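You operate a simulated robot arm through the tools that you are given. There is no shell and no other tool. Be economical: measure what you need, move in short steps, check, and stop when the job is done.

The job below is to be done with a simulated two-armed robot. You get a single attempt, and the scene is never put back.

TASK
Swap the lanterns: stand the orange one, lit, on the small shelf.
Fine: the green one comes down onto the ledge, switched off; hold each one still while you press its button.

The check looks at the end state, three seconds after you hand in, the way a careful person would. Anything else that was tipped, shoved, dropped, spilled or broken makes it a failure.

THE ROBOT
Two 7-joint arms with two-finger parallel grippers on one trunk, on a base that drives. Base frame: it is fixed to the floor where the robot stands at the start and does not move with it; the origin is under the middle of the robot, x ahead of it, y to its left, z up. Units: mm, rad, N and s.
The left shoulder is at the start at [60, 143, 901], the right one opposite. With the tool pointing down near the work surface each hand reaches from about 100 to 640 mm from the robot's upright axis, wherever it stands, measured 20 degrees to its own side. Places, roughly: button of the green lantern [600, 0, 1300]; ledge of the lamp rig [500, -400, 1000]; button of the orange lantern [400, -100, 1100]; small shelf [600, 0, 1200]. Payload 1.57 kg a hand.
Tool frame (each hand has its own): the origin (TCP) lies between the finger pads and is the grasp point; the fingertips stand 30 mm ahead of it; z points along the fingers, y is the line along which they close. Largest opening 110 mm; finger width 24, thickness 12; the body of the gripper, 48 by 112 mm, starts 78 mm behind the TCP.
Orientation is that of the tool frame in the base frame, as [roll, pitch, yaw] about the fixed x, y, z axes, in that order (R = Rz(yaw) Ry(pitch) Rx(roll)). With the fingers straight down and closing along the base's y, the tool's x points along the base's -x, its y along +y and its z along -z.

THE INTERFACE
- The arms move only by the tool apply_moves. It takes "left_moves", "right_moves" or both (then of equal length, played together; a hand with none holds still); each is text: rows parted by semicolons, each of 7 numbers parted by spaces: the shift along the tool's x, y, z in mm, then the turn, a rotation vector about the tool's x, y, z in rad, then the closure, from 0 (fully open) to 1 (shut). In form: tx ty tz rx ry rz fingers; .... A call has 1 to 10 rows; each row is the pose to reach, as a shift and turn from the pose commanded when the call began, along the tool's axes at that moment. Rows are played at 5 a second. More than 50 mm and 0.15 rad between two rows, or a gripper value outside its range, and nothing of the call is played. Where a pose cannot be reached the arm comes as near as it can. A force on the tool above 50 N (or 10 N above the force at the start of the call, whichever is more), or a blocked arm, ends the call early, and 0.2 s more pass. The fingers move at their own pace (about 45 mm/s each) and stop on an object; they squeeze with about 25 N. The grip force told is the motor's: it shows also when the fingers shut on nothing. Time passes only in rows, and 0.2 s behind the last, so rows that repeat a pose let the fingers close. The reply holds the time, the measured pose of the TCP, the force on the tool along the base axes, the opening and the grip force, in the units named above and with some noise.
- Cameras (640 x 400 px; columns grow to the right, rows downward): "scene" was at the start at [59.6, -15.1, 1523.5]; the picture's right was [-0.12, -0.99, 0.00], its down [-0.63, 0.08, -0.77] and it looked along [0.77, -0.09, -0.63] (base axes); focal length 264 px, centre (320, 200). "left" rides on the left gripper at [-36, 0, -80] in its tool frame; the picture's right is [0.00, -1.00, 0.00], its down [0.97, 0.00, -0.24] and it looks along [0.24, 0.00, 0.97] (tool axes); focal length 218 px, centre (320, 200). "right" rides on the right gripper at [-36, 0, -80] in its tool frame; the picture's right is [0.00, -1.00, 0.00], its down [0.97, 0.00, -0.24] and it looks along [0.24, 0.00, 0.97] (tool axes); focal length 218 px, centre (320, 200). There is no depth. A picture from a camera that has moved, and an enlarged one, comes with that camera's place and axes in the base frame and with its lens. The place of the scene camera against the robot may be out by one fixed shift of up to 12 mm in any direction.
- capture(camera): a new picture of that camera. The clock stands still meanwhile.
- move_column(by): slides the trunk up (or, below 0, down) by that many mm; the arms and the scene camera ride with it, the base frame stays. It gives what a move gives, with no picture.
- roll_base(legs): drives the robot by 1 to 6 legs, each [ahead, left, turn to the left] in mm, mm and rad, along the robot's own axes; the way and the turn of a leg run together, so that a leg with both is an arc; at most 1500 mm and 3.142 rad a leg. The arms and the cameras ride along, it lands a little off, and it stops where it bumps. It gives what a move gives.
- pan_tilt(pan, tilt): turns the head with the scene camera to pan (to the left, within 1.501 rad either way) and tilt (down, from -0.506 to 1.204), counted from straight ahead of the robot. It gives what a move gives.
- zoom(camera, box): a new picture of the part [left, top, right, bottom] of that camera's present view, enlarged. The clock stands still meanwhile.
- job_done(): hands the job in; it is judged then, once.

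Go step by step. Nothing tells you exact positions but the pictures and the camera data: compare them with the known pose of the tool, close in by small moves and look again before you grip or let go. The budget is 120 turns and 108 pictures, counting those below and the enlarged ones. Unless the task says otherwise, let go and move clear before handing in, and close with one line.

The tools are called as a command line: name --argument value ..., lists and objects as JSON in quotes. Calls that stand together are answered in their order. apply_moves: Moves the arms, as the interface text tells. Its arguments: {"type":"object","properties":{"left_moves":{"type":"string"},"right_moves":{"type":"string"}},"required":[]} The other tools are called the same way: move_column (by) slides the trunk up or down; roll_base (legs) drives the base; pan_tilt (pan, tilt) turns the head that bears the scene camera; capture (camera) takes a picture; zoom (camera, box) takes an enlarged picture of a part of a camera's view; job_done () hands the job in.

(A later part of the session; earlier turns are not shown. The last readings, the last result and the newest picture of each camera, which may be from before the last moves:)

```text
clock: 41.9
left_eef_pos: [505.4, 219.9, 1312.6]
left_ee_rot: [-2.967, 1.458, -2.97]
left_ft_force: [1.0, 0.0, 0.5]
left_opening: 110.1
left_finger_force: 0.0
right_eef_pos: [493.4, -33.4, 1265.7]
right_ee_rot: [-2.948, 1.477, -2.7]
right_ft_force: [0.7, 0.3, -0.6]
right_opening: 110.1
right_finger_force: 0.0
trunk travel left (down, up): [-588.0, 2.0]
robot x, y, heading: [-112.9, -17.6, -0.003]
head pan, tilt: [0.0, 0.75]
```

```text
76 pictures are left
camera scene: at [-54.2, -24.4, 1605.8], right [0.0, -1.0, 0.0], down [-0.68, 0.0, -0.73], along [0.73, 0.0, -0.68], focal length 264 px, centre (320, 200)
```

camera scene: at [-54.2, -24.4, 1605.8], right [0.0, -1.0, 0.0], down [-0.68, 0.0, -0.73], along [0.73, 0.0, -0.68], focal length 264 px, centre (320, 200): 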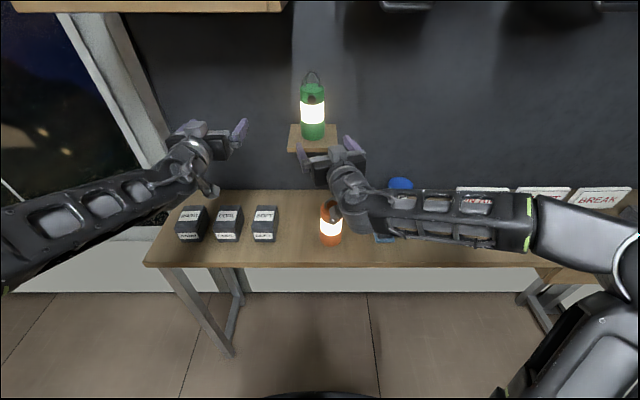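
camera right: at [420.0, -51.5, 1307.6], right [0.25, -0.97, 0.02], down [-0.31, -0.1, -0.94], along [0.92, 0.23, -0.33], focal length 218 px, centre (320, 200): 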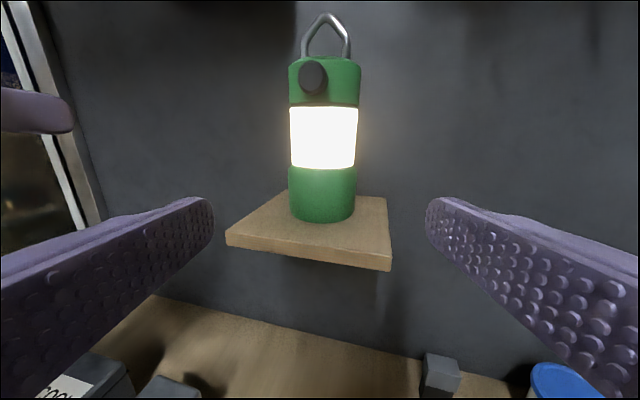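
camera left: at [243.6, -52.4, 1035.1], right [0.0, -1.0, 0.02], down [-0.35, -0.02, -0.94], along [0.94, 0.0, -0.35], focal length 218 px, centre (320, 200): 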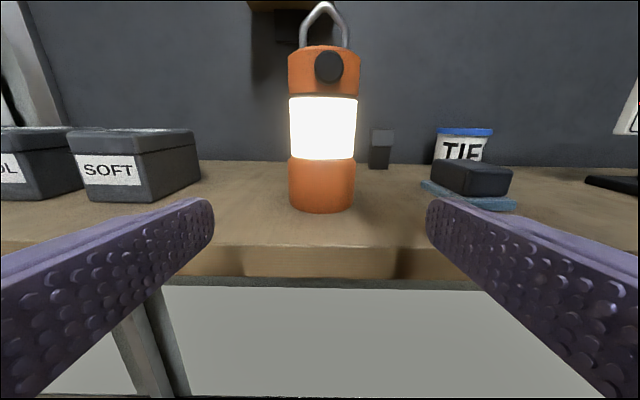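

Lined up: 141 mm ahead along the tool puts the pads around green's lower body. Sliding in.

apply_moves --right_moves "-2 -1 40 0 0 0 0; -4 -2 80 0 0 0 0; -6 -2 115 0 0 0 0; -6 -2 140 0 0 0 0; -6 -2 140 0 0 0 0"

capture --camera "right"

```text
clock: 43.1
left_eef_pos: [503.4, 219.6, 1312.5]
left_ee_rot: [-2.966, 1.459, -2.969]
left_ft_force: [0.5, 0.0, -0.1]
left_opening: 110.1
left_finger_force: 0.1
right_eef_pos: [630.5, -1.9, 1260.6]
right_ee_rot: [-2.934, 1.48, -2.685]
right_ft_force: [-0.4, -0.1, 0.3]
right_opening: 110.2
right_finger_force: 0.0
trunk travel left (down, up): [-588.0, 2.0]
robot x, y, heading: [-116.1, -19.7, -0.001]
head pan, tilt: [0.0, 0.75]
```

```text
75 pictures are left
camera right: at [556.4, -20.3, 1302.4], right [0.25, -0.97, 0.02], down [-0.31, -0.1, -0.95], along [0.92, 0.23, -0.33], focal length 218 px, centre (320, 200)
```

right: 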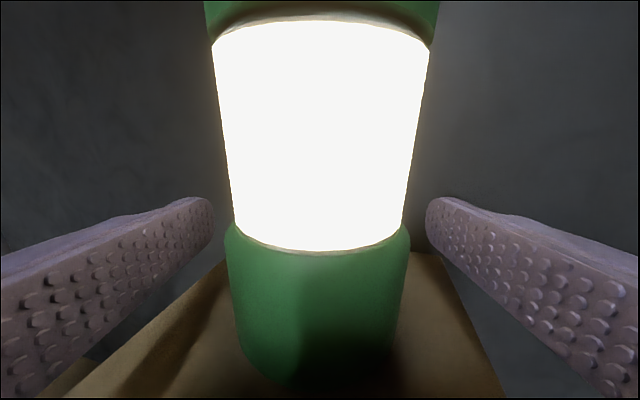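

apply_moves --right_moves "0 0 0 0 0 0 0.3; 0 0 0 0 0 0 0.6; 0 0 0 0 0 0 1; 0 0 0 0 0 0 1; 0 0 0 0 0 0 1"

capture --camera "left"

```text
clock: 44.3
left_eef_pos: [504.5, 219.3, 1313.3]
left_ee_rot: [-2.968, 1.459, -2.967]
left_ft_force: [-0.4, -0.1, 0.5]
left_opening: 110.2
left_finger_force: 0.1
right_eef_pos: [630.4, -1.1, 1259.6]
right_ee_rot: [-2.944, 1.48, -2.692]
right_ft_force: [-0.5, 0.7, -0.8]
right_opening: 68.1
right_finger_force: 25.4
trunk travel left (down, up): [-588.0, 2.0]
robot x, y, heading: [-114.2, -17.4, 0.004]
head pan, tilt: [0.0, 0.75]
```

```text
74 pictures are left
camera left: at [428.4, 219.9, 1357.9], right [0.0, -1.0, 0.02], down [-0.35, -0.02, -0.94], along [0.94, -0.01, -0.35], focal length 218 px, centre (320, 200)
```

left: 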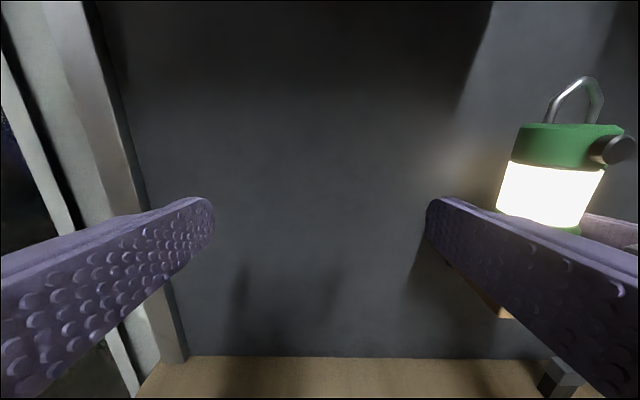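

Green is held at 68 mm, with its button at about [588,-2,1341]. I'll tilt the left hand and bring it in from the upper left, fingers shut.

apply_moves --left_moves "-20 0 -2 0 0.1 0 1; -40 0 -4 0 0.2 0 1; -60 0 -6 0 0.3 0 1; -67 0 -7 0 0.4 0 1; -67 0 -7 0 0.4 0 1; -67 0 -7 0 0.4 0 1"

apply_moves --left_moves "0 -30 0 0.09 0 0.05 1; 0 -60 0 0.18 0 0.1 1; 0 -90 0 0.27 0 0.15 1; 0 -110 0 0.36 0 0.2 1; 0 -130 0 0.393 0 0.22 1"

capture --camera "left"

```text
clock: 45.7
left_eef_pos: [503.3, 220.9, 1381.2]
left_ee_rot: [-3.102, 1.06, -3.108]
left_ft_force: [-0.2, 0.4, -0.6]
left_opening: 0.0
left_finger_force: 7.9
left hand out of reach, approached as far as the arm can: row 1, 2
right_eef_pos: [631.2, -2.0, 1260.2]
right_ee_rot: [-2.941, 1.48, -2.691]
right_ft_force: [1.0, 0.0, 0.3]
right_opening: 68.4
right_finger_force: 25.0
trunk travel left (down, up): [-588.0, 2.0]
robot x, y, heading: [-114.4, -18.8, 0.002]
head pan, tilt: [0.0, 0.75]
```

```text
clock: 46.9
left_eef_pos: [505.2, 91.6, 1381.5]
left_ee_rot: [-3.106, 1.068, 2.721]
left_ft_force: [0.1, -1.1, -1.1]
left_opening: 0.2
left_finger_force: 21.2
right_eef_pos: [630.2, -1.6, 1259.5]
right_ee_rot: [-2.942, 1.48, -2.695]
right_ft_force: [0.1, -0.9, 1.2]
right_opening: 68.1
right_finger_force: 25.0
trunk travel left (down, up): [-588.0, 2.0]
robot x, y, heading: [-112.8, -17.5, 0.002]
head pan, tilt: [0.0, 0.75]
```

```text
73 pictures are left
camera left: at [458.2, 114.5, 1453.1], right [-0.44, -0.9, 0.02], down [-0.61, 0.28, -0.74], along [0.66, -0.33, -0.68], focal length 218 px, centre (320, 200)
```

left: 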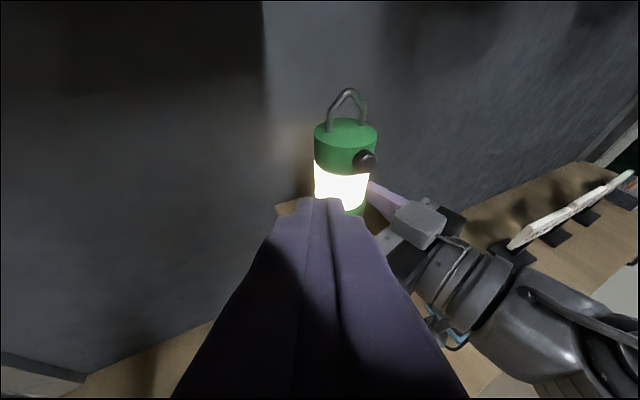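

apply_moves --left_moves "-10 -24 20 0 0 0 1; -21 -47 42 0 0 0 1; -21 -47 42 0 0 0 1"

capture --camera "left"

zoom --camera "scene" --box '[250, 50, 390, 190]'

```text
clock: 47.7
left_eef_pos: [527.1, 30.1, 1381.2]
left_ee_rot: [-3.104, 1.068, 2.723]
left_ft_force: [-0.2, 0.4, -0.1]
left_opening: 0.1
left_finger_force: 21.3
right_eef_pos: [629.9, -1.6, 1260.3]
right_ee_rot: [-2.94, 1.48, -2.689]
right_ft_force: [0.1, 1.1, 0.4]
right_opening: 68.2
right_finger_force: 25.1
trunk travel left (down, up): [-588.0, 2.0]
robot x, y, heading: [-113.2, -20.9, 0.003]
head pan, tilt: [0.0, 0.75]
```

```text
72 pictures are left
camera left: at [479.6, 52.8, 1451.5], right [-0.44, -0.9, 0.02], down [-0.62, 0.28, -0.74], along [0.66, -0.33, -0.68], focal length 218 px, centre (320, 200)
```

left: 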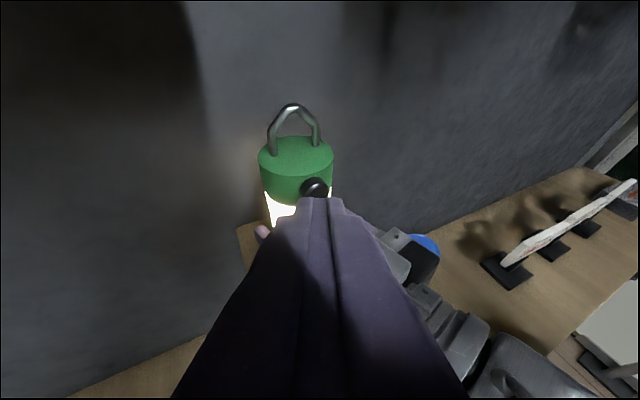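

```text
2.86 times, centred on (320, 120) of scene
camera zoom: at [-56.1, -24.2, 1605.9], right [0.0, -1.0, 0.0], down [-0.68, 0.0, -0.73], along [0.73, 0.0, -0.68], focal length 753 px, centre (320, 429)
```

zoom: 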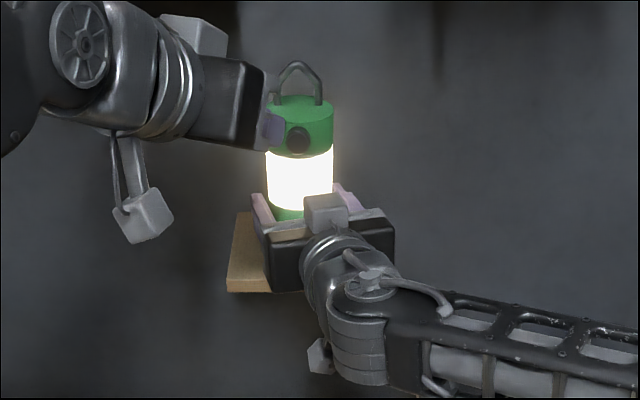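

apply_moves --left_moves "0 0 20 0 0 0 1; 0 0 34 0 0 0 1; 0 0 40 0 0 0 1; 0 0 43 0 0 0 1"

zoom --camera "left" --box '[240, 80, 400, 230]'

```text
clock: 48.7
left_eef_pos: [559.0, 12.4, 1361.3]
left_ee_rot: [-3.103, 1.069, 2.723]
left_ft_force: [-0.4, -0.7, 0.5]
left_opening: 0.0
left_finger_force: 20.7
right_eef_pos: [630.2, -1.3, 1260.7]
right_ee_rot: [-2.942, 1.481, -2.691]
right_ft_force: [0.6, 0.0, 1.3]
right_opening: 68.0
right_finger_force: 25.0
trunk travel left (down, up): [-588.0, 2.0]
robot x, y, heading: [-116.4, -21.1, 0.003]
head pan, tilt: [0.0, 0.75]
```

```text
2.67 times, centred on (320, 155) of left
camera zoom: at [512.6, 35.5, 1431.5], right [-0.44, -0.9, 0.02], down [-0.62, 0.28, -0.74], along [0.66, -0.33, -0.68], focal length 582 px, centre (320, 320)
```

zoom: 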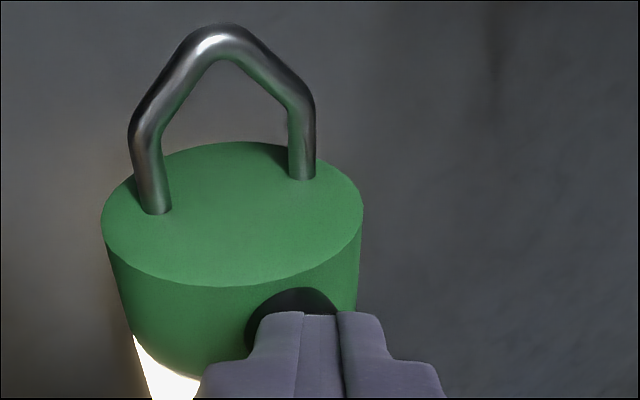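

apply_moves --left_moves "0 3 2 0 0 0 1; 0 3 4 0 0 0 1; 0 3 6 0 0 0 1"

zoom --camera "scene" --box '[250, 50, 390, 190]'

```text
clock: 49.5
left_eef_pos: [565.8, 13.1, 1359.1]
left_ee_rot: [-3.104, 1.069, 2.724]
left_ft_force: [-2.8, 4.1, 5.5]
left_opening: 0.0
left_finger_force: 21.8
right_eef_pos: [630.0, -2.1, 1259.5]
right_ee_rot: [-2.951, 1.48, -2.705]
right_ft_force: [2.3, -2.0, 0.9]
right_opening: 68.1
right_finger_force: 25.4
trunk travel left (down, up): [-588.0, 2.0]
robot x, y, heading: [-109.8, -19.8, -0.001]
head pan, tilt: [0.0, 0.75]
```

```text
2.86 times, centred on (320, 120) of scene
camera zoom: at [-56.5, -24.0, 1606.0], right [0.0, -1.0, 0.0], down [-0.68, 0.0, -0.73], along [0.73, 0.0, -0.68], focal length 753 px, centre (320, 429)
```

zoom: 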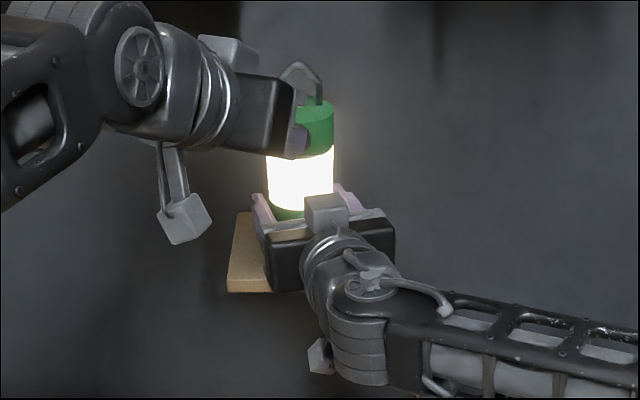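

Contact force is about 7 N and green is still lit. Pressing a little more, in small steps.

apply_moves --left_moves "0 0 1.5 0 0 0 1; 0 0 3 0 0 0 1"

zoom --camera "scene" --box '[250, 50, 390, 190]'

```text
clock: 50.1
left_eef_pos: [566.0, 11.8, 1357.4]
left_ee_rot: [-3.105, 1.07, 2.722]
left_ft_force: [-3.9, 8.2, 8.3]
left_opening: 0.0
left_finger_force: 21.2
right_eef_pos: [631.0, -2.7, 1259.2]
right_ee_rot: [-2.944, 1.481, -2.7]
right_ft_force: [4.4, -4.8, -0.3]
right_opening: 68.2
right_finger_force: 25.2
trunk travel left (down, up): [-588.0, 2.0]
robot x, y, heading: [-116.6, -19.0, -0.0]
head pan, tilt: [0.0, 0.75]
```

```text
2.86 times, centred on (320, 120) of scene
camera zoom: at [-56.7, -23.9, 1606.0], right [0.0, -1.0, 0.0], down [-0.68, 0.0, -0.73], along [0.73, 0.0, -0.68], focal length 753 px, centre (320, 429)
```

zoom: 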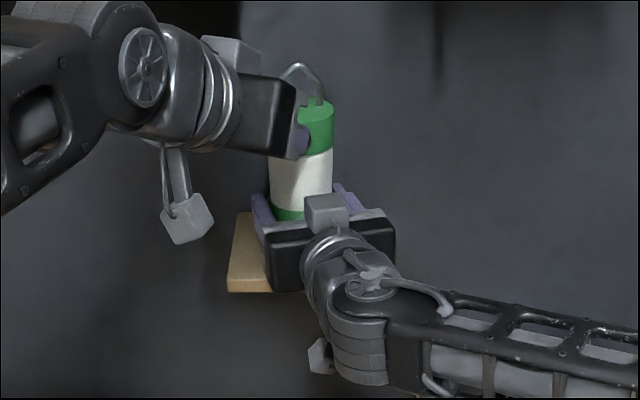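

Green is off. I'll withdraw the left hand and move it aside.

apply_moves --left_moves "0 0 -20 0 0 0 1; 0 0 -60 0 0 0 1; 0 0 -100 0 0 0 1; 0 40 -120 0 0 0 1; 0 80 -130 0 0 0 1; 0 120 -130 0 0 0 1"

capture --camera "scene"

```text
clock: 51.5
left_eef_pos: [516.8, 169.3, 1419.8]
left_ee_rot: [-3.104, 1.071, 2.721]
left_ft_force: [-0.6, 0.7, -0.4]
left_opening: 0.2
left_finger_force: 21.6
right_eef_pos: [630.9, -2.2, 1259.1]
right_ee_rot: [-2.939, 1.48, -2.691]
right_ft_force: [0.3, -0.3, 0.6]
right_opening: 68.1
right_finger_force: 25.6
trunk travel left (down, up): [-588.0, 2.0]
robot x, y, heading: [-113.8, -19.9, -0.001]
head pan, tilt: [0.0, 0.75]
```

```text
67 pictures are left
camera scene: at [-55.5, -23.8, 1605.9], right [0.0, -1.0, 0.0], down [-0.68, 0.0, -0.73], along [0.73, 0.0, -0.68], focal length 264 px, centre (320, 200)
```

scene: 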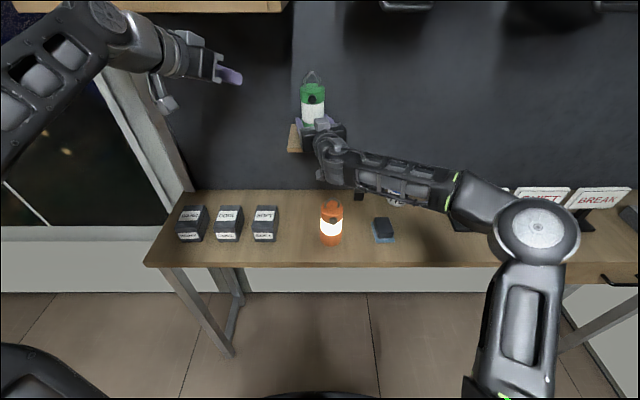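

Both switches are set. I'll lift green off the shelf, back away, and drive to above the clear spot on the bench.

apply_moves --right_moves "-10 0 0 0 0 0 1; -20 0 0 0 0 0 1; -30 0 0 0 0 0 1"

roll_base --legs '[[-260, 0, 0], [0, -368, 0]]'

capture --camera "scene"

capture --camera "right"

```text
clock: 52.3
left_eef_pos: [517.7, 169.5, 1420.1]
left_ee_rot: [-3.106, 1.068, 2.721]
left_ft_force: [0.2, 0.2, 0.1]
left_opening: 0.0
left_finger_force: 21.5
right_eef_pos: [631.3, -0.2, 1287.1]
right_ee_rot: [-2.944, 1.478, -2.695]
right_ft_force: [-0.1, 0.4, -2.0]
right_opening: 68.4
right_finger_force: 25.3
trunk travel left (down, up): [-588.0, 2.0]
robot x, y, heading: [-113.2, -17.7, -0.0]
head pan, tilt: [0.0, 0.75]
```

```text
clock: 56.1
left_eef_pos: [260.4, -199.4, 1421.2]
left_ee_rot: [-3.106, 1.068, 2.718]
left_ft_force: [-0.1, -0.3, -0.1]
left_opening: 0.0
left_finger_force: 21.5
right_eef_pos: [373.4, -370.4, 1287.9]
right_ee_rot: [-2.951, 1.479, -2.705]
right_ft_force: [-0.3, 0.6, -2.0]
right_opening: 68.5
right_finger_force: 25.3
trunk travel left (down, up): [-588.0, 2.0]
robot x, y, heading: [-376.4, -381.0, -0.007]
head pan, tilt: [0.0, 0.75]
```

```text
66 pictures are left
camera scene: at [-313.8, -391.9, 1605.9], right [0.0, -1.0, 0.0], down [-0.68, 0.0, -0.73], along [0.73, 0.0, -0.68], focal length 264 px, centre (320, 200)
```

scene: 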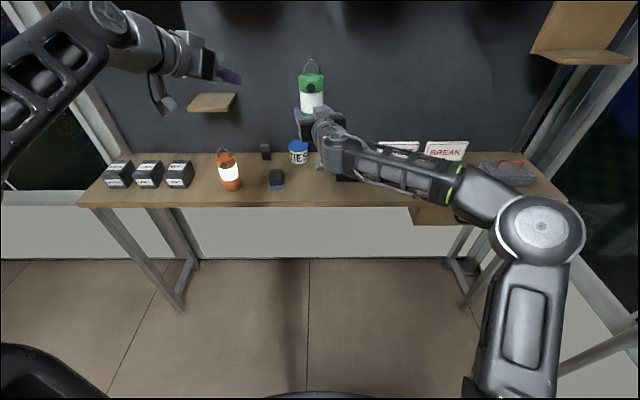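

```text
65 pictures are left
camera right: at [299.8, -387.9, 1330.7], right [0.24, -0.97, 0.02], down [-0.31, -0.1, -0.95], along [0.92, 0.22, -0.33], focal length 218 px, centre (320, 200)
```

right: 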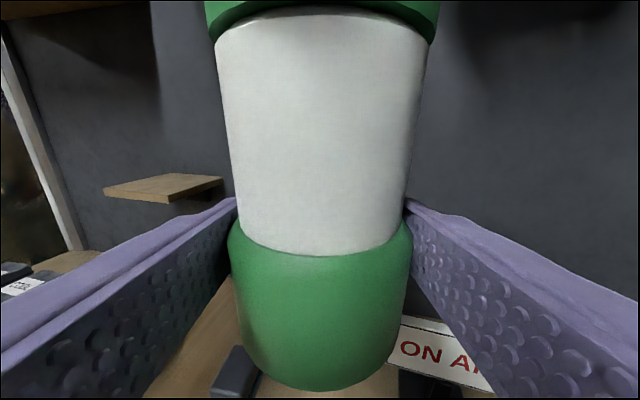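

move_column --by -275

capture --camera "scene"

capture --camera "left"

```text
clock: 58.9
left_eef_pos: [259.8, -200.1, 1144.5]
left_ee_rot: [-3.104, 1.068, 2.72]
left_ft_force: [0.2, 0.5, 0.1]
left_opening: 0.1
left_finger_force: 21.4
right_eef_pos: [373.4, -369.5, 1012.4]
right_ee_rot: [-2.943, 1.48, -2.699]
right_ft_force: [0.9, 0.1, -2.8]
right_opening: 68.1
right_finger_force: 25.6
trunk travel left (down, up): [-313.0, 277.0]
robot x, y, heading: [-372.9, -385.3, -0.005]
head pan, tilt: [0.0, 0.75]
```

```text
64 pictures are left
camera scene: at [-313.9, -390.9, 1330.9], right [0.0, -1.0, 0.0], down [-0.68, 0.0, -0.73], along [0.73, 0.0, -0.68], focal length 264 px, centre (320, 200)
```

scene: 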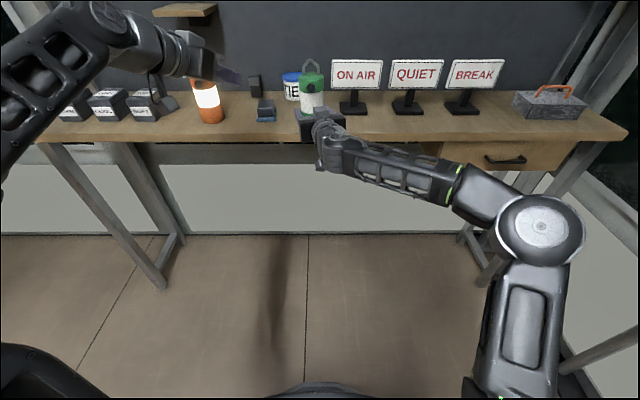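

```text
63 pictures are left
camera left: at [213.7, -175.8, 1215.8], right [-0.44, -0.9, 0.02], down [-0.61, 0.29, -0.74], along [0.66, -0.33, -0.68], focal length 218 px, centre (320, 200)
```

left: 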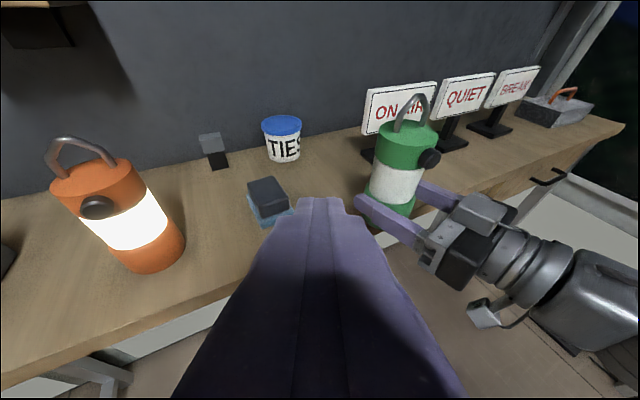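

roll_base --legs '[[77, 0, 0]]'

capture --camera "left"

capture --camera "right"

```text
clock: 60.0
left_eef_pos: [338.1, -199.2, 1144.6]
left_ee_rot: [-3.105, 1.07, 2.72]
left_ft_force: [0.7, -0.5, -0.6]
left_opening: 0.3
left_finger_force: 21.1
right_eef_pos: [452.0, -368.9, 1013.1]
right_ee_rot: [-2.947, 1.478, -2.703]
right_ft_force: [0.6, 0.1, -2.5]
right_opening: 68.0
right_finger_force: 25.0
trunk travel left (down, up): [-313.0, 277.0]
robot x, y, heading: [-295.4, -389.5, -0.009]
head pan, tilt: [0.0, 0.75]
```

```text
62 pictures are left
camera left: at [291.5, -176.8, 1215.1], right [-0.44, -0.9, 0.02], down [-0.62, 0.29, -0.73], along [0.65, -0.33, -0.68], focal length 218 px, centre (320, 200)
```

left: 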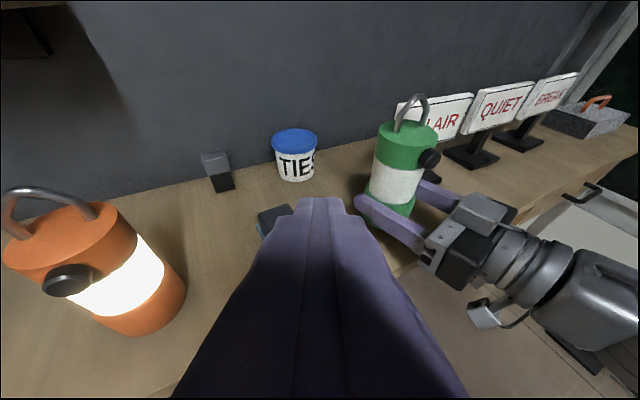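

```text
61 pictures are left
camera right: at [377.1, -388.2, 1054.8], right [0.24, -0.97, 0.02], down [-0.31, -0.1, -0.94], along [0.92, 0.22, -0.33], focal length 218 px, centre (320, 200)
```

right: 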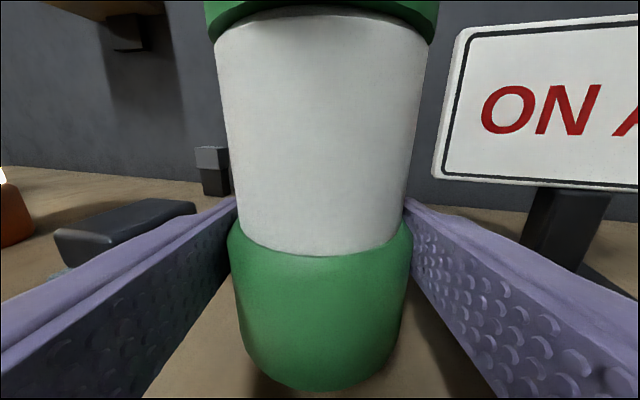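

Green hangs about 25 mm above the bench in clear space. Lowering gently.

apply_moves --right_moves "10 0 1 0 0 0 1; 18 0 2 0 0 0 1; 21 0 2 0 0 0 1; 23 0 2 0 0 0 1"

zoom --camera "left" --box '[330, 80, 470, 230]'

```text
clock: 61.0
left_eef_pos: [336.7, -199.8, 1145.1]
left_ee_rot: [-3.104, 1.068, 2.716]
left_ft_force: [0.7, 0.2, 0.5]
left_opening: 0.0
left_finger_force: 21.3
right_eef_pos: [449.8, -369.3, 990.4]
right_ee_rot: [-2.947, 1.483, -2.704]
right_ft_force: [1.5, 0.1, 1.9]
right_opening: 68.1
right_finger_force: 24.3
trunk travel left (down, up): [-313.0, 277.0]
robot x, y, heading: [-293.9, -384.9, -0.004]
head pan, tilt: [0.0, 0.75]
```

```text
2.67 times, centred on (400, 155) of left
camera zoom: at [290.3, -176.7, 1215.8], right [-0.44, -0.9, 0.02], down [-0.61, 0.29, -0.74], along [0.66, -0.33, -0.68], focal length 582 px, centre (107, 320)
```

zoom: 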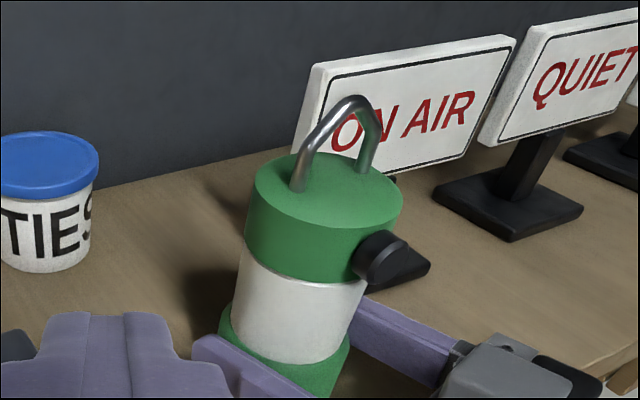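

apply_moves --right_moves "1 0 0 0 0 0 1; 2 0 0 0 0 0 1; 2 0 0 0 0 0 1"

```text
clock: 61.8
left_eef_pos: [335.6, -200.0, 1145.9]
left_ee_rot: [-3.105, 1.068, 2.717]
left_ft_force: [0.0, 0.1, 0.3]
left_opening: 0.0
left_finger_force: 20.6
right_eef_pos: [451.2, -370.1, 990.9]
right_ee_rot: [-2.933, 1.484, -2.69]
right_ft_force: [5.1, 1.1, 14.5]
right_opening: 67.9
right_finger_force: 24.8
trunk travel left (down, up): [-313.0, 277.0]
robot x, y, heading: [-297.1, -382.9, -0.003]
head pan, tilt: [0.0, 0.75]
```

Green is seated on the bench. I'll ease up, release it and retreat.

apply_moves --right_moves "-1.5 0 0 0 0 0 1; -1.5 0 0 0 0 0 0.6; -1.5 0 0 0 0 0 0.2; -1.5 0 0 0 0 0 0; -1.5 0 0 0 0 0 0; -1 0 -30 0 0 0 0; 3 0 -70 0 0 0 0; 7 0 -110 0 0 0 0; 11 0 -150 0 0 0 0"

capture --camera "right"

capture --camera "left"

```text
clock: 63.8
left_eef_pos: [336.7, -200.1, 1145.3]
left_ee_rot: [-3.105, 1.068, 2.716]
left_ft_force: [0.5, 0.3, -0.3]
left_opening: 0.0
left_finger_force: 21.0
right_eef_pos: [302.3, -406.3, 988.0]
right_ee_rot: [-2.939, 1.478, -2.695]
right_ft_force: [-1.2, 0.3, -0.5]
right_opening: 109.9
right_finger_force: 0.1
trunk travel left (down, up): [-313.0, 277.0]
robot x, y, heading: [-295.3, -388.1, -0.004]
head pan, tilt: [0.0, 0.75]
```

```text
59 pictures are left
camera right: at [228.3, -424.6, 1031.2], right [0.24, -0.97, 0.02], down [-0.31, -0.1, -0.95], along [0.92, 0.22, -0.33], focal length 218 px, centre (320, 200)
```

right: 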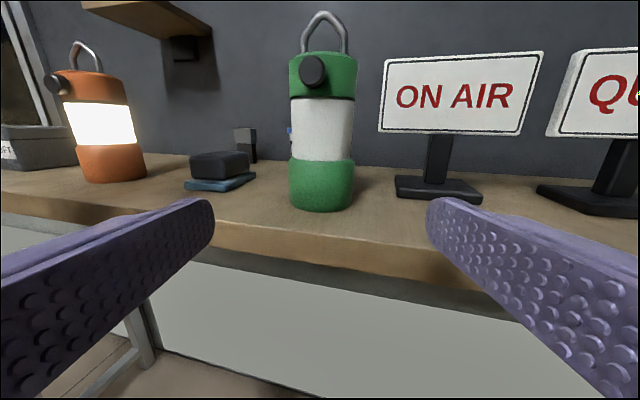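

```text
58 pictures are left
camera left: at [289.9, -176.7, 1216.0], right [-0.44, -0.9, 0.02], down [-0.61, 0.29, -0.74], along [0.66, -0.33, -0.68], focal length 218 px, centre (320, 200)
```

left: 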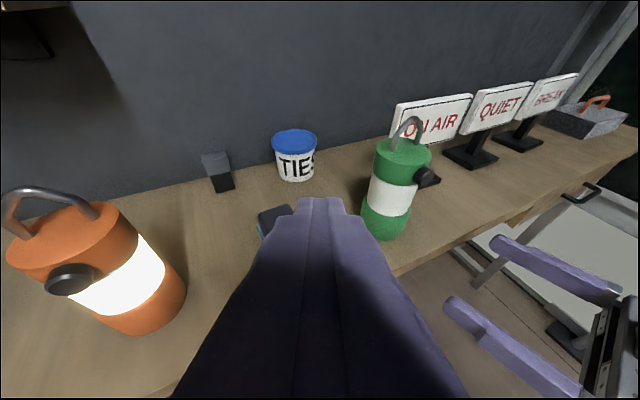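

Green stands on the bench, off. Next I'll drive back over to orange and level the left hand to pick it up.

roll_base --legs '[[-80, 0, 0], [0, 298, 0]]'

apply_moves --left_moves "0 0 0 0 -0.1 0 0.5; 0 0 0 0 -0.2 0 0; 0 0 0 0 -0.3 0 0; 0 0 0 0 -0.4 0 0; 0 0 0 0 -0.4 0 0"

capture --camera "left"

```text
clock: 66.4
left_eef_pos: [259.7, 97.7, 1146.4]
left_ee_rot: [-3.104, 1.068, 2.718]
left_ft_force: [-0.8, 0.3, -0.5]
left_opening: 0.1
left_finger_force: 21.2
right_eef_pos: [226.1, -108.3, 988.4]
right_ee_rot: [-2.942, 1.479, -2.697]
right_ft_force: [0.2, -0.5, 0.5]
right_opening: 110.0
right_finger_force: 0.0
trunk travel left (down, up): [-313.0, 277.0]
robot x, y, heading: [-373.3, -87.3, -0.0]
head pan, tilt: [0.0, 0.75]
```

```text
clock: 67.6
left_eef_pos: [259.7, 97.2, 1144.2]
left_ee_rot: [-2.97, 1.467, 2.858]
left_ft_force: [0.0, 0.1, 0.0]
left_opening: 102.0
left_finger_force: 0.0
right_eef_pos: [225.5, -110.0, 989.8]
right_ee_rot: [-2.944, 1.481, -2.701]
right_ft_force: [-0.5, -0.1, 0.3]
right_opening: 110.1
right_finger_force: 0.0
trunk travel left (down, up): [-313.0, 277.0]
robot x, y, heading: [-372.6, -87.1, -0.008]
head pan, tilt: [0.0, 0.75]
```

```text
57 pictures are left
camera left: at [192.3, 130.7, 1188.9], right [-0.44, -0.9, 0.02], down [-0.31, 0.13, -0.94], along [0.84, -0.42, -0.34], focal length 218 px, centre (320, 200)
```

left: 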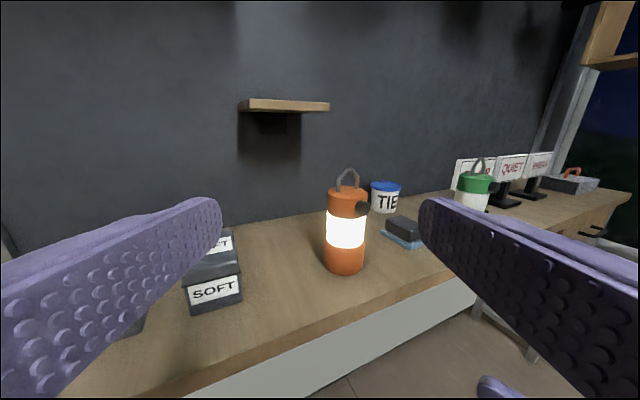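

apply_moves --right_moves "0 -40 0 0 0 0 0; 0 -80 0 0 0 0 0; 0 -120 0 0 0 0 0; 0 -160 0 0 0 0 0; -40 -180 0 0 0 0 0; -80 -190 0 0 0 0 0; -120 -190 0 0 0 0 0"

apply_moves --left_moves "15 -30 30 -0.1 0 0 0; 30 -60 60 -0.2 0 0 0; 45 -90 90 -0.3 0 0 0; 80 -105 106 -0.35 0 0 0; 115 -105 106 -0.35 0 0 0; 143 -105 106 -0.35 0 0 0; 143 -105 106 -0.35 0 0 0"

capture --camera "left"

capture --camera "scene"

```text
clock: 69.2
left_eef_pos: [259.2, 97.1, 1144.2]
left_ee_rot: [-2.97, 1.469, 2.855]
left_ft_force: [-0.3, -0.4, -0.6]
left_opening: 109.9
left_finger_force: 0.1
right_eef_pos: [280.9, -288.3, 1112.1]
right_ee_rot: [-2.939, 1.481, -2.692]
right_ft_force: [-0.6, 0.0, -0.1]
right_opening: 109.9
right_finger_force: 0.0
trunk travel left (down, up): [-313.0, 277.0]
robot x, y, heading: [-372.0, -91.4, -0.004]
head pan, tilt: [0.0, 0.75]
```

```text
clock: 70.8
left_eef_pos: [295.8, -40.2, 994.7]
left_ee_rot: [2.964, 1.467, 2.856]
left_ft_force: [0.6, -0.5, 0.6]
left_opening: 110.0
left_finger_force: 0.1
left hand out of reach, approached as far as the arm can: row 2
right_eef_pos: [280.6, -288.9, 1112.8]
right_ee_rot: [-2.947, 1.481, -2.702]
right_ft_force: [0.3, -0.1, -0.2]
right_opening: 110.2
right_finger_force: 0.1
trunk travel left (down, up): [-313.0, 277.0]
robot x, y, heading: [-371.6, -87.7, -0.007]
head pan, tilt: [0.0, 0.75]
```

```text
56 pictures are left
camera left: at [220.3, -34.3, 1039.3], right [-0.11, -0.99, -0.02], down [-0.33, 0.05, -0.94], along [0.94, -0.1, -0.34], focal length 218 px, centre (320, 200)
```

left: 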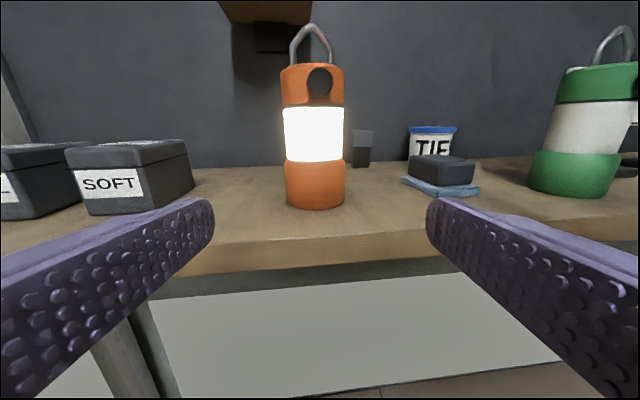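

```text
55 pictures are left
camera scene: at [-315.4, -94.2, 1330.9], right [-0.01, -1.0, 0.0], down [-0.68, 0.0, -0.73], along [0.73, 0.0, -0.68], focal length 264 px, centre (320, 200)
```

scene: 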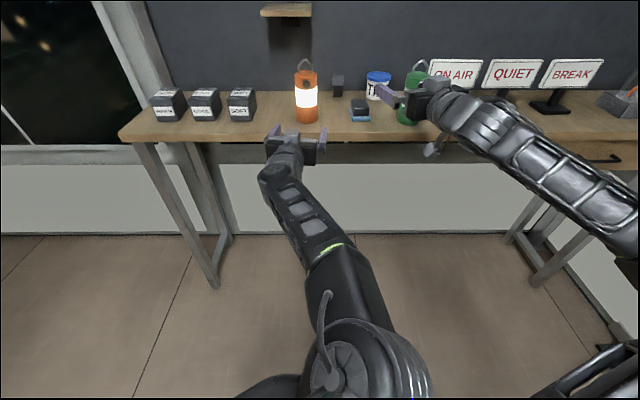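

Before driving in I must get the right hand well away from green, so I'll move it out to the right.

apply_moves --right_moves "-20 0 -40 0 0 0 0; -40 -40 -60 0 0 0 0; -40 -85 -75 0 0 0 0; -40 -130 -90 0 0 0 0; -40 -175 -100 0 0 0 0; -40 -220 -110 0 0 0 0; -40 -265 -115 0 0 0 0; -40 -310 -120 0 0 0 0"

capture --camera "scene"

```text
clock: 72.6
left_eef_pos: [295.7, -41.6, 994.0]
left_ee_rot: [2.963, 1.467, 2.853]
left_ft_force: [1.4, 0.1, 0.2]
left_opening: 110.1
left_finger_force: 0.1
right_eef_pos: [244.4, -617.0, 1169.2]
right_ee_rot: [-2.939, 1.48, -2.694]
right_ft_force: [-1.1, -0.4, -0.4]
right_opening: 110.0
right_finger_force: 0.1
trunk travel left (down, up): [-313.0, 277.0]
robot x, y, heading: [-374.5, -89.0, -0.006]
head pan, tilt: [0.0, 0.75]
```

```text
54 pictures are left
camera scene: at [-315.2, -93.9, 1330.9], right [-0.01, -1.0, 0.0], down [-0.68, 0.0, -0.73], along [0.73, 0.0, -0.68], focal length 264 px, centre (320, 200)
```

scene: 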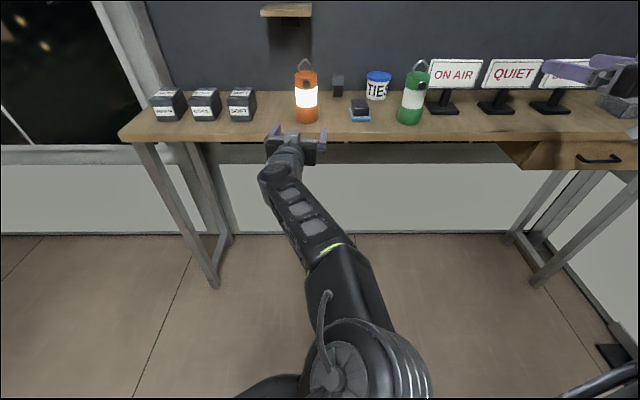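

roll_base --legs '[[95, 0, 0]]'

capture --camera "left"

```text
clock: 73.8
left_eef_pos: [390.5, -40.8, 994.8]
left_ee_rot: [2.962, 1.466, 2.856]
left_ft_force: [-0.3, 0.3, -0.4]
left_opening: 109.9
left_finger_force: 0.0
right_eef_pos: [340.4, -618.5, 1169.4]
right_ee_rot: [-2.946, 1.479, -2.704]
right_ft_force: [-0.1, -0.6, -0.5]
right_opening: 109.7
right_finger_force: 0.1
trunk travel left (down, up): [-313.0, 277.0]
robot x, y, heading: [-279.0, -90.3, -0.007]
head pan, tilt: [0.0, 0.75]
```

```text
53 pictures are left
camera left: at [316.0, -34.5, 1038.9], right [-0.11, -0.99, -0.02], down [-0.33, 0.05, -0.94], along [0.94, -0.09, -0.34], focal length 218 px, centre (320, 200)
```

left: 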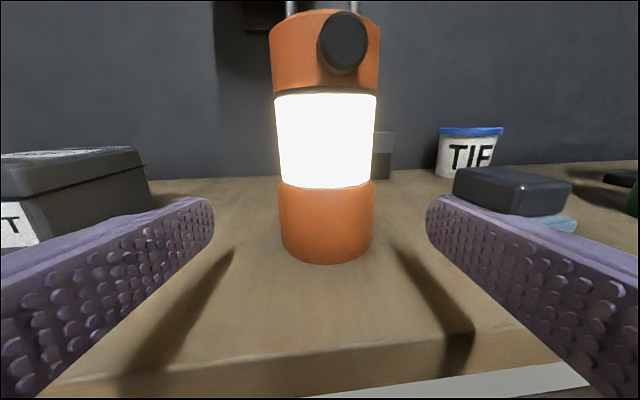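

apply_moves --left_moves "0 -2 28 0 0 0 0; 0 -3 55 0 0 0 0; 0 -3 80 0 0 0 0; 0 -3 80 0 0 0 0"

capture --camera "left"

```text
clock: 74.8
left_eef_pos: [468.8, -51.8, 985.3]
left_ee_rot: [2.965, 1.466, 2.857]
left_ft_force: [-0.2, 1.0, -0.9]
left_opening: 109.9
left_finger_force: 0.0
right_eef_pos: [340.3, -617.6, 1169.6]
right_ee_rot: [-2.945, 1.478, -2.704]
right_ft_force: [0.1, 1.0, 0.3]
right_opening: 110.0
right_finger_force: 0.0
trunk travel left (down, up): [-313.0, 277.0]
robot x, y, heading: [-277.9, -89.6, -0.004]
head pan, tilt: [0.0, 0.75]
```

```text
52 pictures are left
camera left: at [394.5, -44.9, 1029.8], right [-0.11, -0.99, -0.02], down [-0.33, 0.05, -0.94], along [0.94, -0.09, -0.34], focal length 218 px, centre (320, 200)
```

left: 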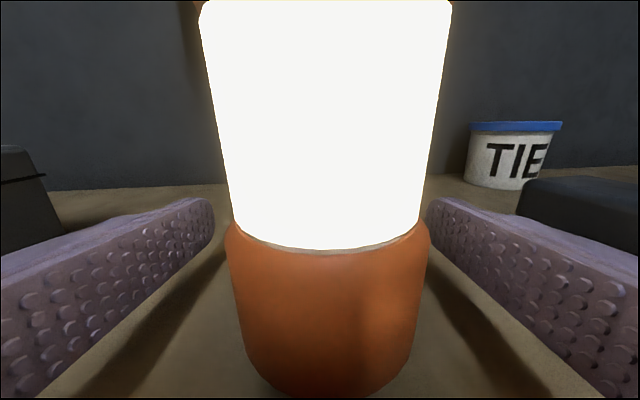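

apply_moves --left_moves "0 -2 0 0 0 0 0; 0 -2 0 0 0 0 0.4; 0 -2 0 0 0 0 0.7; 0 -2 0 0 0 0 1; 0 -2 0 0 0 0 1; 0 -2 0 0 0 0 1; -10 -2 0 0 0 0 1; -20 -2 0 0 0 0 1; -30 -2 0 0 0 0 1; -30 -2 0 0 0 0 1"

capture --camera "scene"

```text
clock: 77.0
left_eef_pos: [472.1, -54.0, 1015.4]
left_ee_rot: [2.96, 1.468, 2.854]
left_ft_force: [-0.2, -0.7, -2.7]
left_opening: 68.3
left_finger_force: 24.9
right_eef_pos: [339.4, -618.6, 1169.8]
right_ee_rot: [-2.947, 1.479, -2.7]
right_ft_force: [-0.3, 0.5, 0.4]
right_opening: 110.1
right_finger_force: 0.2
trunk travel left (down, up): [-313.0, 277.0]
robot x, y, heading: [-281.0, -88.1, -0.007]
head pan, tilt: [0.0, 0.75]
```

```text
51 pictures are left
camera scene: at [-220.0, -94.5, 1330.9], right [-0.01, -1.0, 0.0], down [-0.68, 0.0, -0.73], along [0.73, 0.0, -0.68], focal length 264 px, centre (320, 200)
```

scene: 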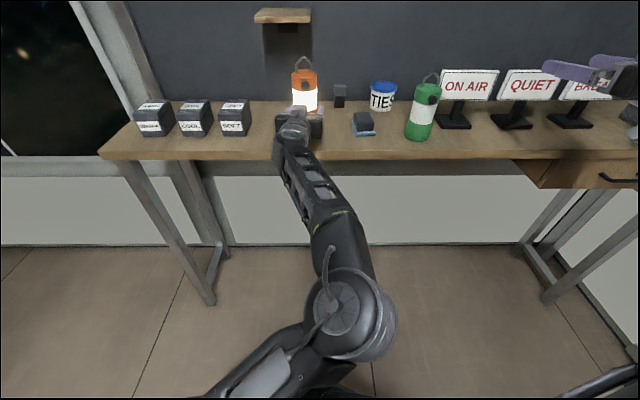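

Orange is lifted, still lit. I'll back off slightly, raise the trunk to shelf height and check.

roll_base --legs '[[-60, 0, 0]]'

move_column --by 276

roll_base --legs '[[0, 50, 0]]'

capture --camera "left"

capture --camera "scene"

```text
clock: 77.9
left_eef_pos: [412.7, -54.2, 1015.2]
left_ee_rot: [2.96, 1.469, 2.853]
left_ft_force: [-0.9, -0.4, -2.1]
left_opening: 68.1
left_finger_force: 24.6
right_eef_pos: [280.7, -617.3, 1169.7]
right_ee_rot: [-2.941, 1.481, -2.698]
right_ft_force: [0.5, 0.2, 0.1]
right_opening: 110.1
right_finger_force: 0.0
trunk travel left (down, up): [-313.0, 277.0]
robot x, y, heading: [-337.7, -94.6, -0.001]
head pan, tilt: [0.0, 0.75]
```

```text
clock: 80.7
left_eef_pos: [412.4, -53.6, 1291.4]
left_ee_rot: [2.96, 1.465, 2.853]
left_ft_force: [-0.6, 0.1, -3.3]
left_opening: 68.4
left_finger_force: 25.3
right_eef_pos: [281.4, -617.5, 1445.2]
right_ee_rot: [-2.948, 1.479, -2.702]
right_ft_force: [0.8, -0.2, 0.7]
right_opening: 109.9
right_finger_force: 0.0
trunk travel left (down, up): [-589.0, 1.0]
robot x, y, heading: [-336.4, -89.7, -0.003]
head pan, tilt: [0.0, 0.75]
```

```text
clock: 81.7
left_eef_pos: [411.2, -1.4, 1290.5]
left_ee_rot: [2.975, 1.465, 2.871]
left_ft_force: [-0.2, 1.0, -2.6]
left_opening: 68.3
left_finger_force: 25.0
right_eef_pos: [282.4, -565.2, 1445.8]
right_ee_rot: [-2.927, 1.479, -2.68]
right_ft_force: [0.0, 0.8, 1.2]
right_opening: 109.9
right_finger_force: 0.0
trunk travel left (down, up): [-589.0, 1.0]
robot x, y, heading: [-336.7, -39.4, -0.006]
head pan, tilt: [0.0, 0.75]
```

```text
50 pictures are left
camera left: at [338.3, 4.4, 1335.9], right [-0.11, -0.99, -0.02], down [-0.33, 0.05, -0.94], along [0.94, -0.09, -0.34], focal length 218 px, centre (320, 200)
```

left: 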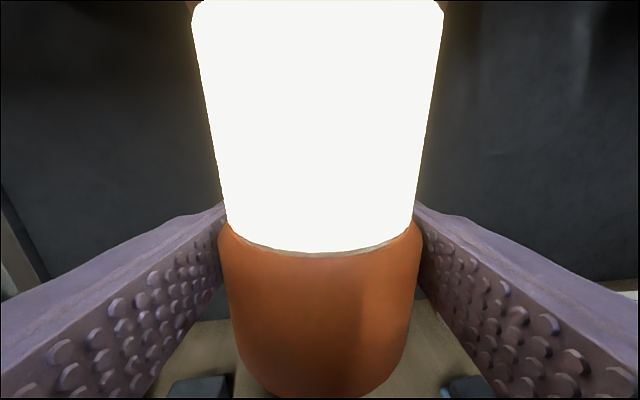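

```text
49 pictures are left
camera scene: at [-279.2, -42.3, 1606.9], right [0.0, -1.0, 0.0], down [-0.68, 0.0, -0.73], along [0.73, 0.0, -0.68], focal length 264 px, centre (320, 200)
```

scene: 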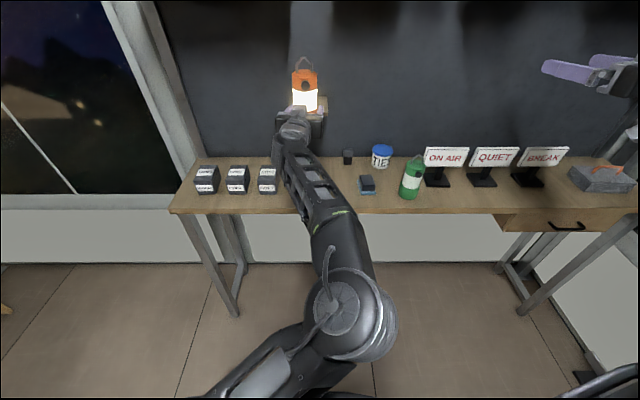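

roll_base --legs '[[207, 0, 0]]'

capture --camera "scene"

capture --camera "right"

```text
clock: 83.3
left_eef_pos: [622.1, -5.6, 1290.8]
left_ee_rot: [2.962, 1.467, 2.856]
left_ft_force: [-0.3, 0.6, -2.4]
left_opening: 68.2
left_finger_force: 25.3
right_eef_pos: [491.1, -568.2, 1444.8]
right_ee_rot: [-2.949, 1.478, -2.703]
right_ft_force: [1.1, 0.1, -0.9]
right_opening: 109.8
right_finger_force: 0.0
trunk travel left (down, up): [-589.0, 1.0]
robot x, y, heading: [-128.3, -39.4, -0.006]
head pan, tilt: [0.0, 0.75]
```

```text
48 pictures are left
camera scene: at [-69.1, -46.0, 1606.8], right [0.0, -1.0, 0.0], down [-0.68, 0.0, -0.73], along [0.73, 0.0, -0.68], focal length 264 px, centre (320, 200)
```

scene: 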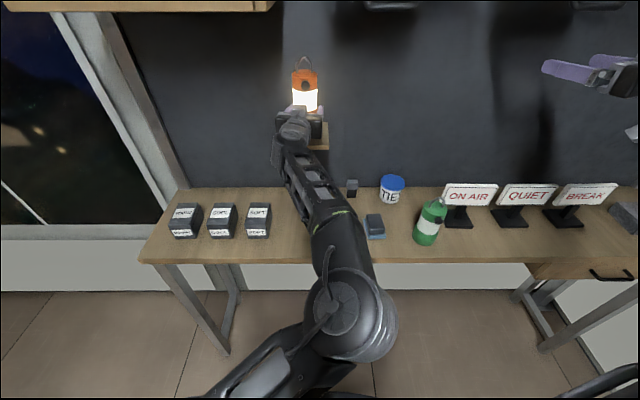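

```text
47 pictures are left
camera right: at [417.4, -587.1, 1487.5], right [0.24, -0.97, 0.02], down [-0.31, -0.1, -0.94], along [0.92, 0.22, -0.33], focal length 218 px, centre (320, 200)
```

right: 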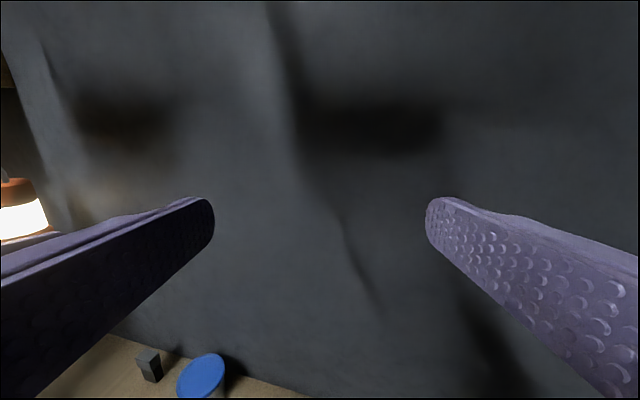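

Orange is over the shelf at [622,-6], about 33 mm up. Lowering gently.

apply_moves --left_moves "10 0 1 0 0 0 1; 20 0 2 0 0 0 1; 27 0 3 0 0 0 1; 29 0 3 0 0 0 1; 31 0 3 0 0 0 1"

zoom --camera "scene" --box '[250, 40, 390, 180]'

```text
clock: 84.5
left_eef_pos: [620.7, -5.0, 1259.6]
left_ee_rot: [2.956, 1.466, 2.856]
left_ft_force: [0.3, -0.3, -3.0]
left_opening: 68.0
left_finger_force: 25.1
right_eef_pos: [489.3, -568.0, 1444.9]
right_ee_rot: [-2.943, 1.482, -2.696]
right_ft_force: [-0.4, 0.2, 0.1]
right_opening: 110.1
right_finger_force: 0.0
trunk travel left (down, up): [-589.0, 1.0]
robot x, y, heading: [-128.0, -39.0, -0.006]
head pan, tilt: [0.0, 0.75]
```

```text
2.86 times, centred on (320, 110) of scene
camera zoom: at [-70.5, -45.9, 1606.9], right [0.0, -1.0, 0.0], down [-0.68, 0.0, -0.73], along [0.73, 0.0, -0.68], focal length 753 px, centre (320, 457)
```

zoom: 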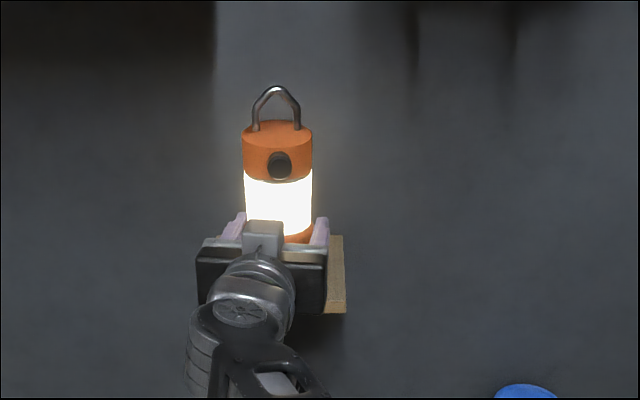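

apply_moves --left_moves "1 0 0 0 0 0 1; 2 0 0 0 0 0 1; 3 0 0 0 0 0 1"

```text
clock: 85.3
left_eef_pos: [621.9, -5.1, 1257.9]
left_ee_rot: [2.958, 1.466, 2.852]
left_ft_force: [0.6, 0.5, -3.1]
left_opening: 68.4
left_finger_force: 24.8
right_eef_pos: [490.5, -569.3, 1445.2]
right_ee_rot: [-2.943, 1.481, -2.698]
right_ft_force: [0.5, -0.6, 0.4]
right_opening: 110.0
right_finger_force: 0.0
trunk travel left (down, up): [-589.0, 1.0]
robot x, y, heading: [-128.7, -39.8, -0.01]
head pan, tilt: [0.0, 0.75]
```

Not touching yet, so a few millimetres more.

apply_moves --left_moves "1 0 0 0 0 0 1; 2 0 0 0 0 0 1; 3 0 0 0 0 0 1"

```text
clock: 86.1
left_eef_pos: [621.1, -4.8, 1255.6]
left_ee_rot: [2.974, 1.47, 2.87]
left_ft_force: [4.6, -1.0, 9.1]
left_opening: 68.1
left_finger_force: 25.0
right_eef_pos: [488.2, -569.1, 1446.3]
right_ee_rot: [-2.945, 1.478, -2.696]
right_ft_force: [-0.6, 0.0, -0.6]
right_opening: 109.9
right_finger_force: 0.0
trunk travel left (down, up): [-589.0, 1.0]
robot x, y, heading: [-127.4, -36.4, -0.005]
head pan, tilt: [0.0, 0.75]
```

It's seated on the shelf. Easing, releasing and retreating.

apply_moves --left_moves "-1 0 0 0 0 0 1; -1 0 0 0 0 0 0.6; -1 0 0 0 0 0 0.2; -1 0 0 0 0 0 0; -1 0 0 0 0 0 0; 0 0 -30 0 0 0 0; 3 0 -70 0 0 0 0; 6 0 -105 0 0 0 0; 9 0 -140 0 0 0 0"

capture --camera "left"

```text
clock: 88.1
left_eef_pos: [479.5, 11.3, 1260.0]
left_ee_rot: [2.96, 1.469, 2.853]
left_ft_force: [0.2, -0.8, 0.5]
left_opening: 109.9
left_finger_force: 0.1
right_eef_pos: [488.9, -569.0, 1447.3]
right_ee_rot: [-2.937, 1.48, -2.691]
right_ft_force: [0.0, 0.5, -0.2]
right_opening: 110.3
right_finger_force: 0.1
trunk travel left (down, up): [-589.0, 1.0]
robot x, y, heading: [-128.0, -40.9, -0.007]
head pan, tilt: [0.0, 0.75]
```

```text
45 pictures are left
camera left: at [404.4, 17.0, 1304.4], right [-0.11, -0.99, -0.02], down [-0.33, 0.05, -0.94], along [0.94, -0.09, -0.34], focal length 218 px, centre (320, 200)
```

left: 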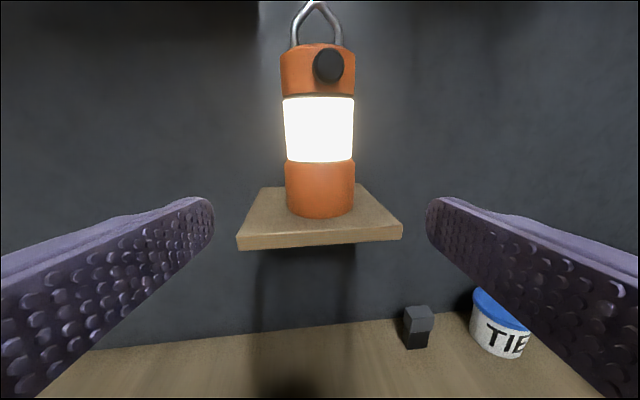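

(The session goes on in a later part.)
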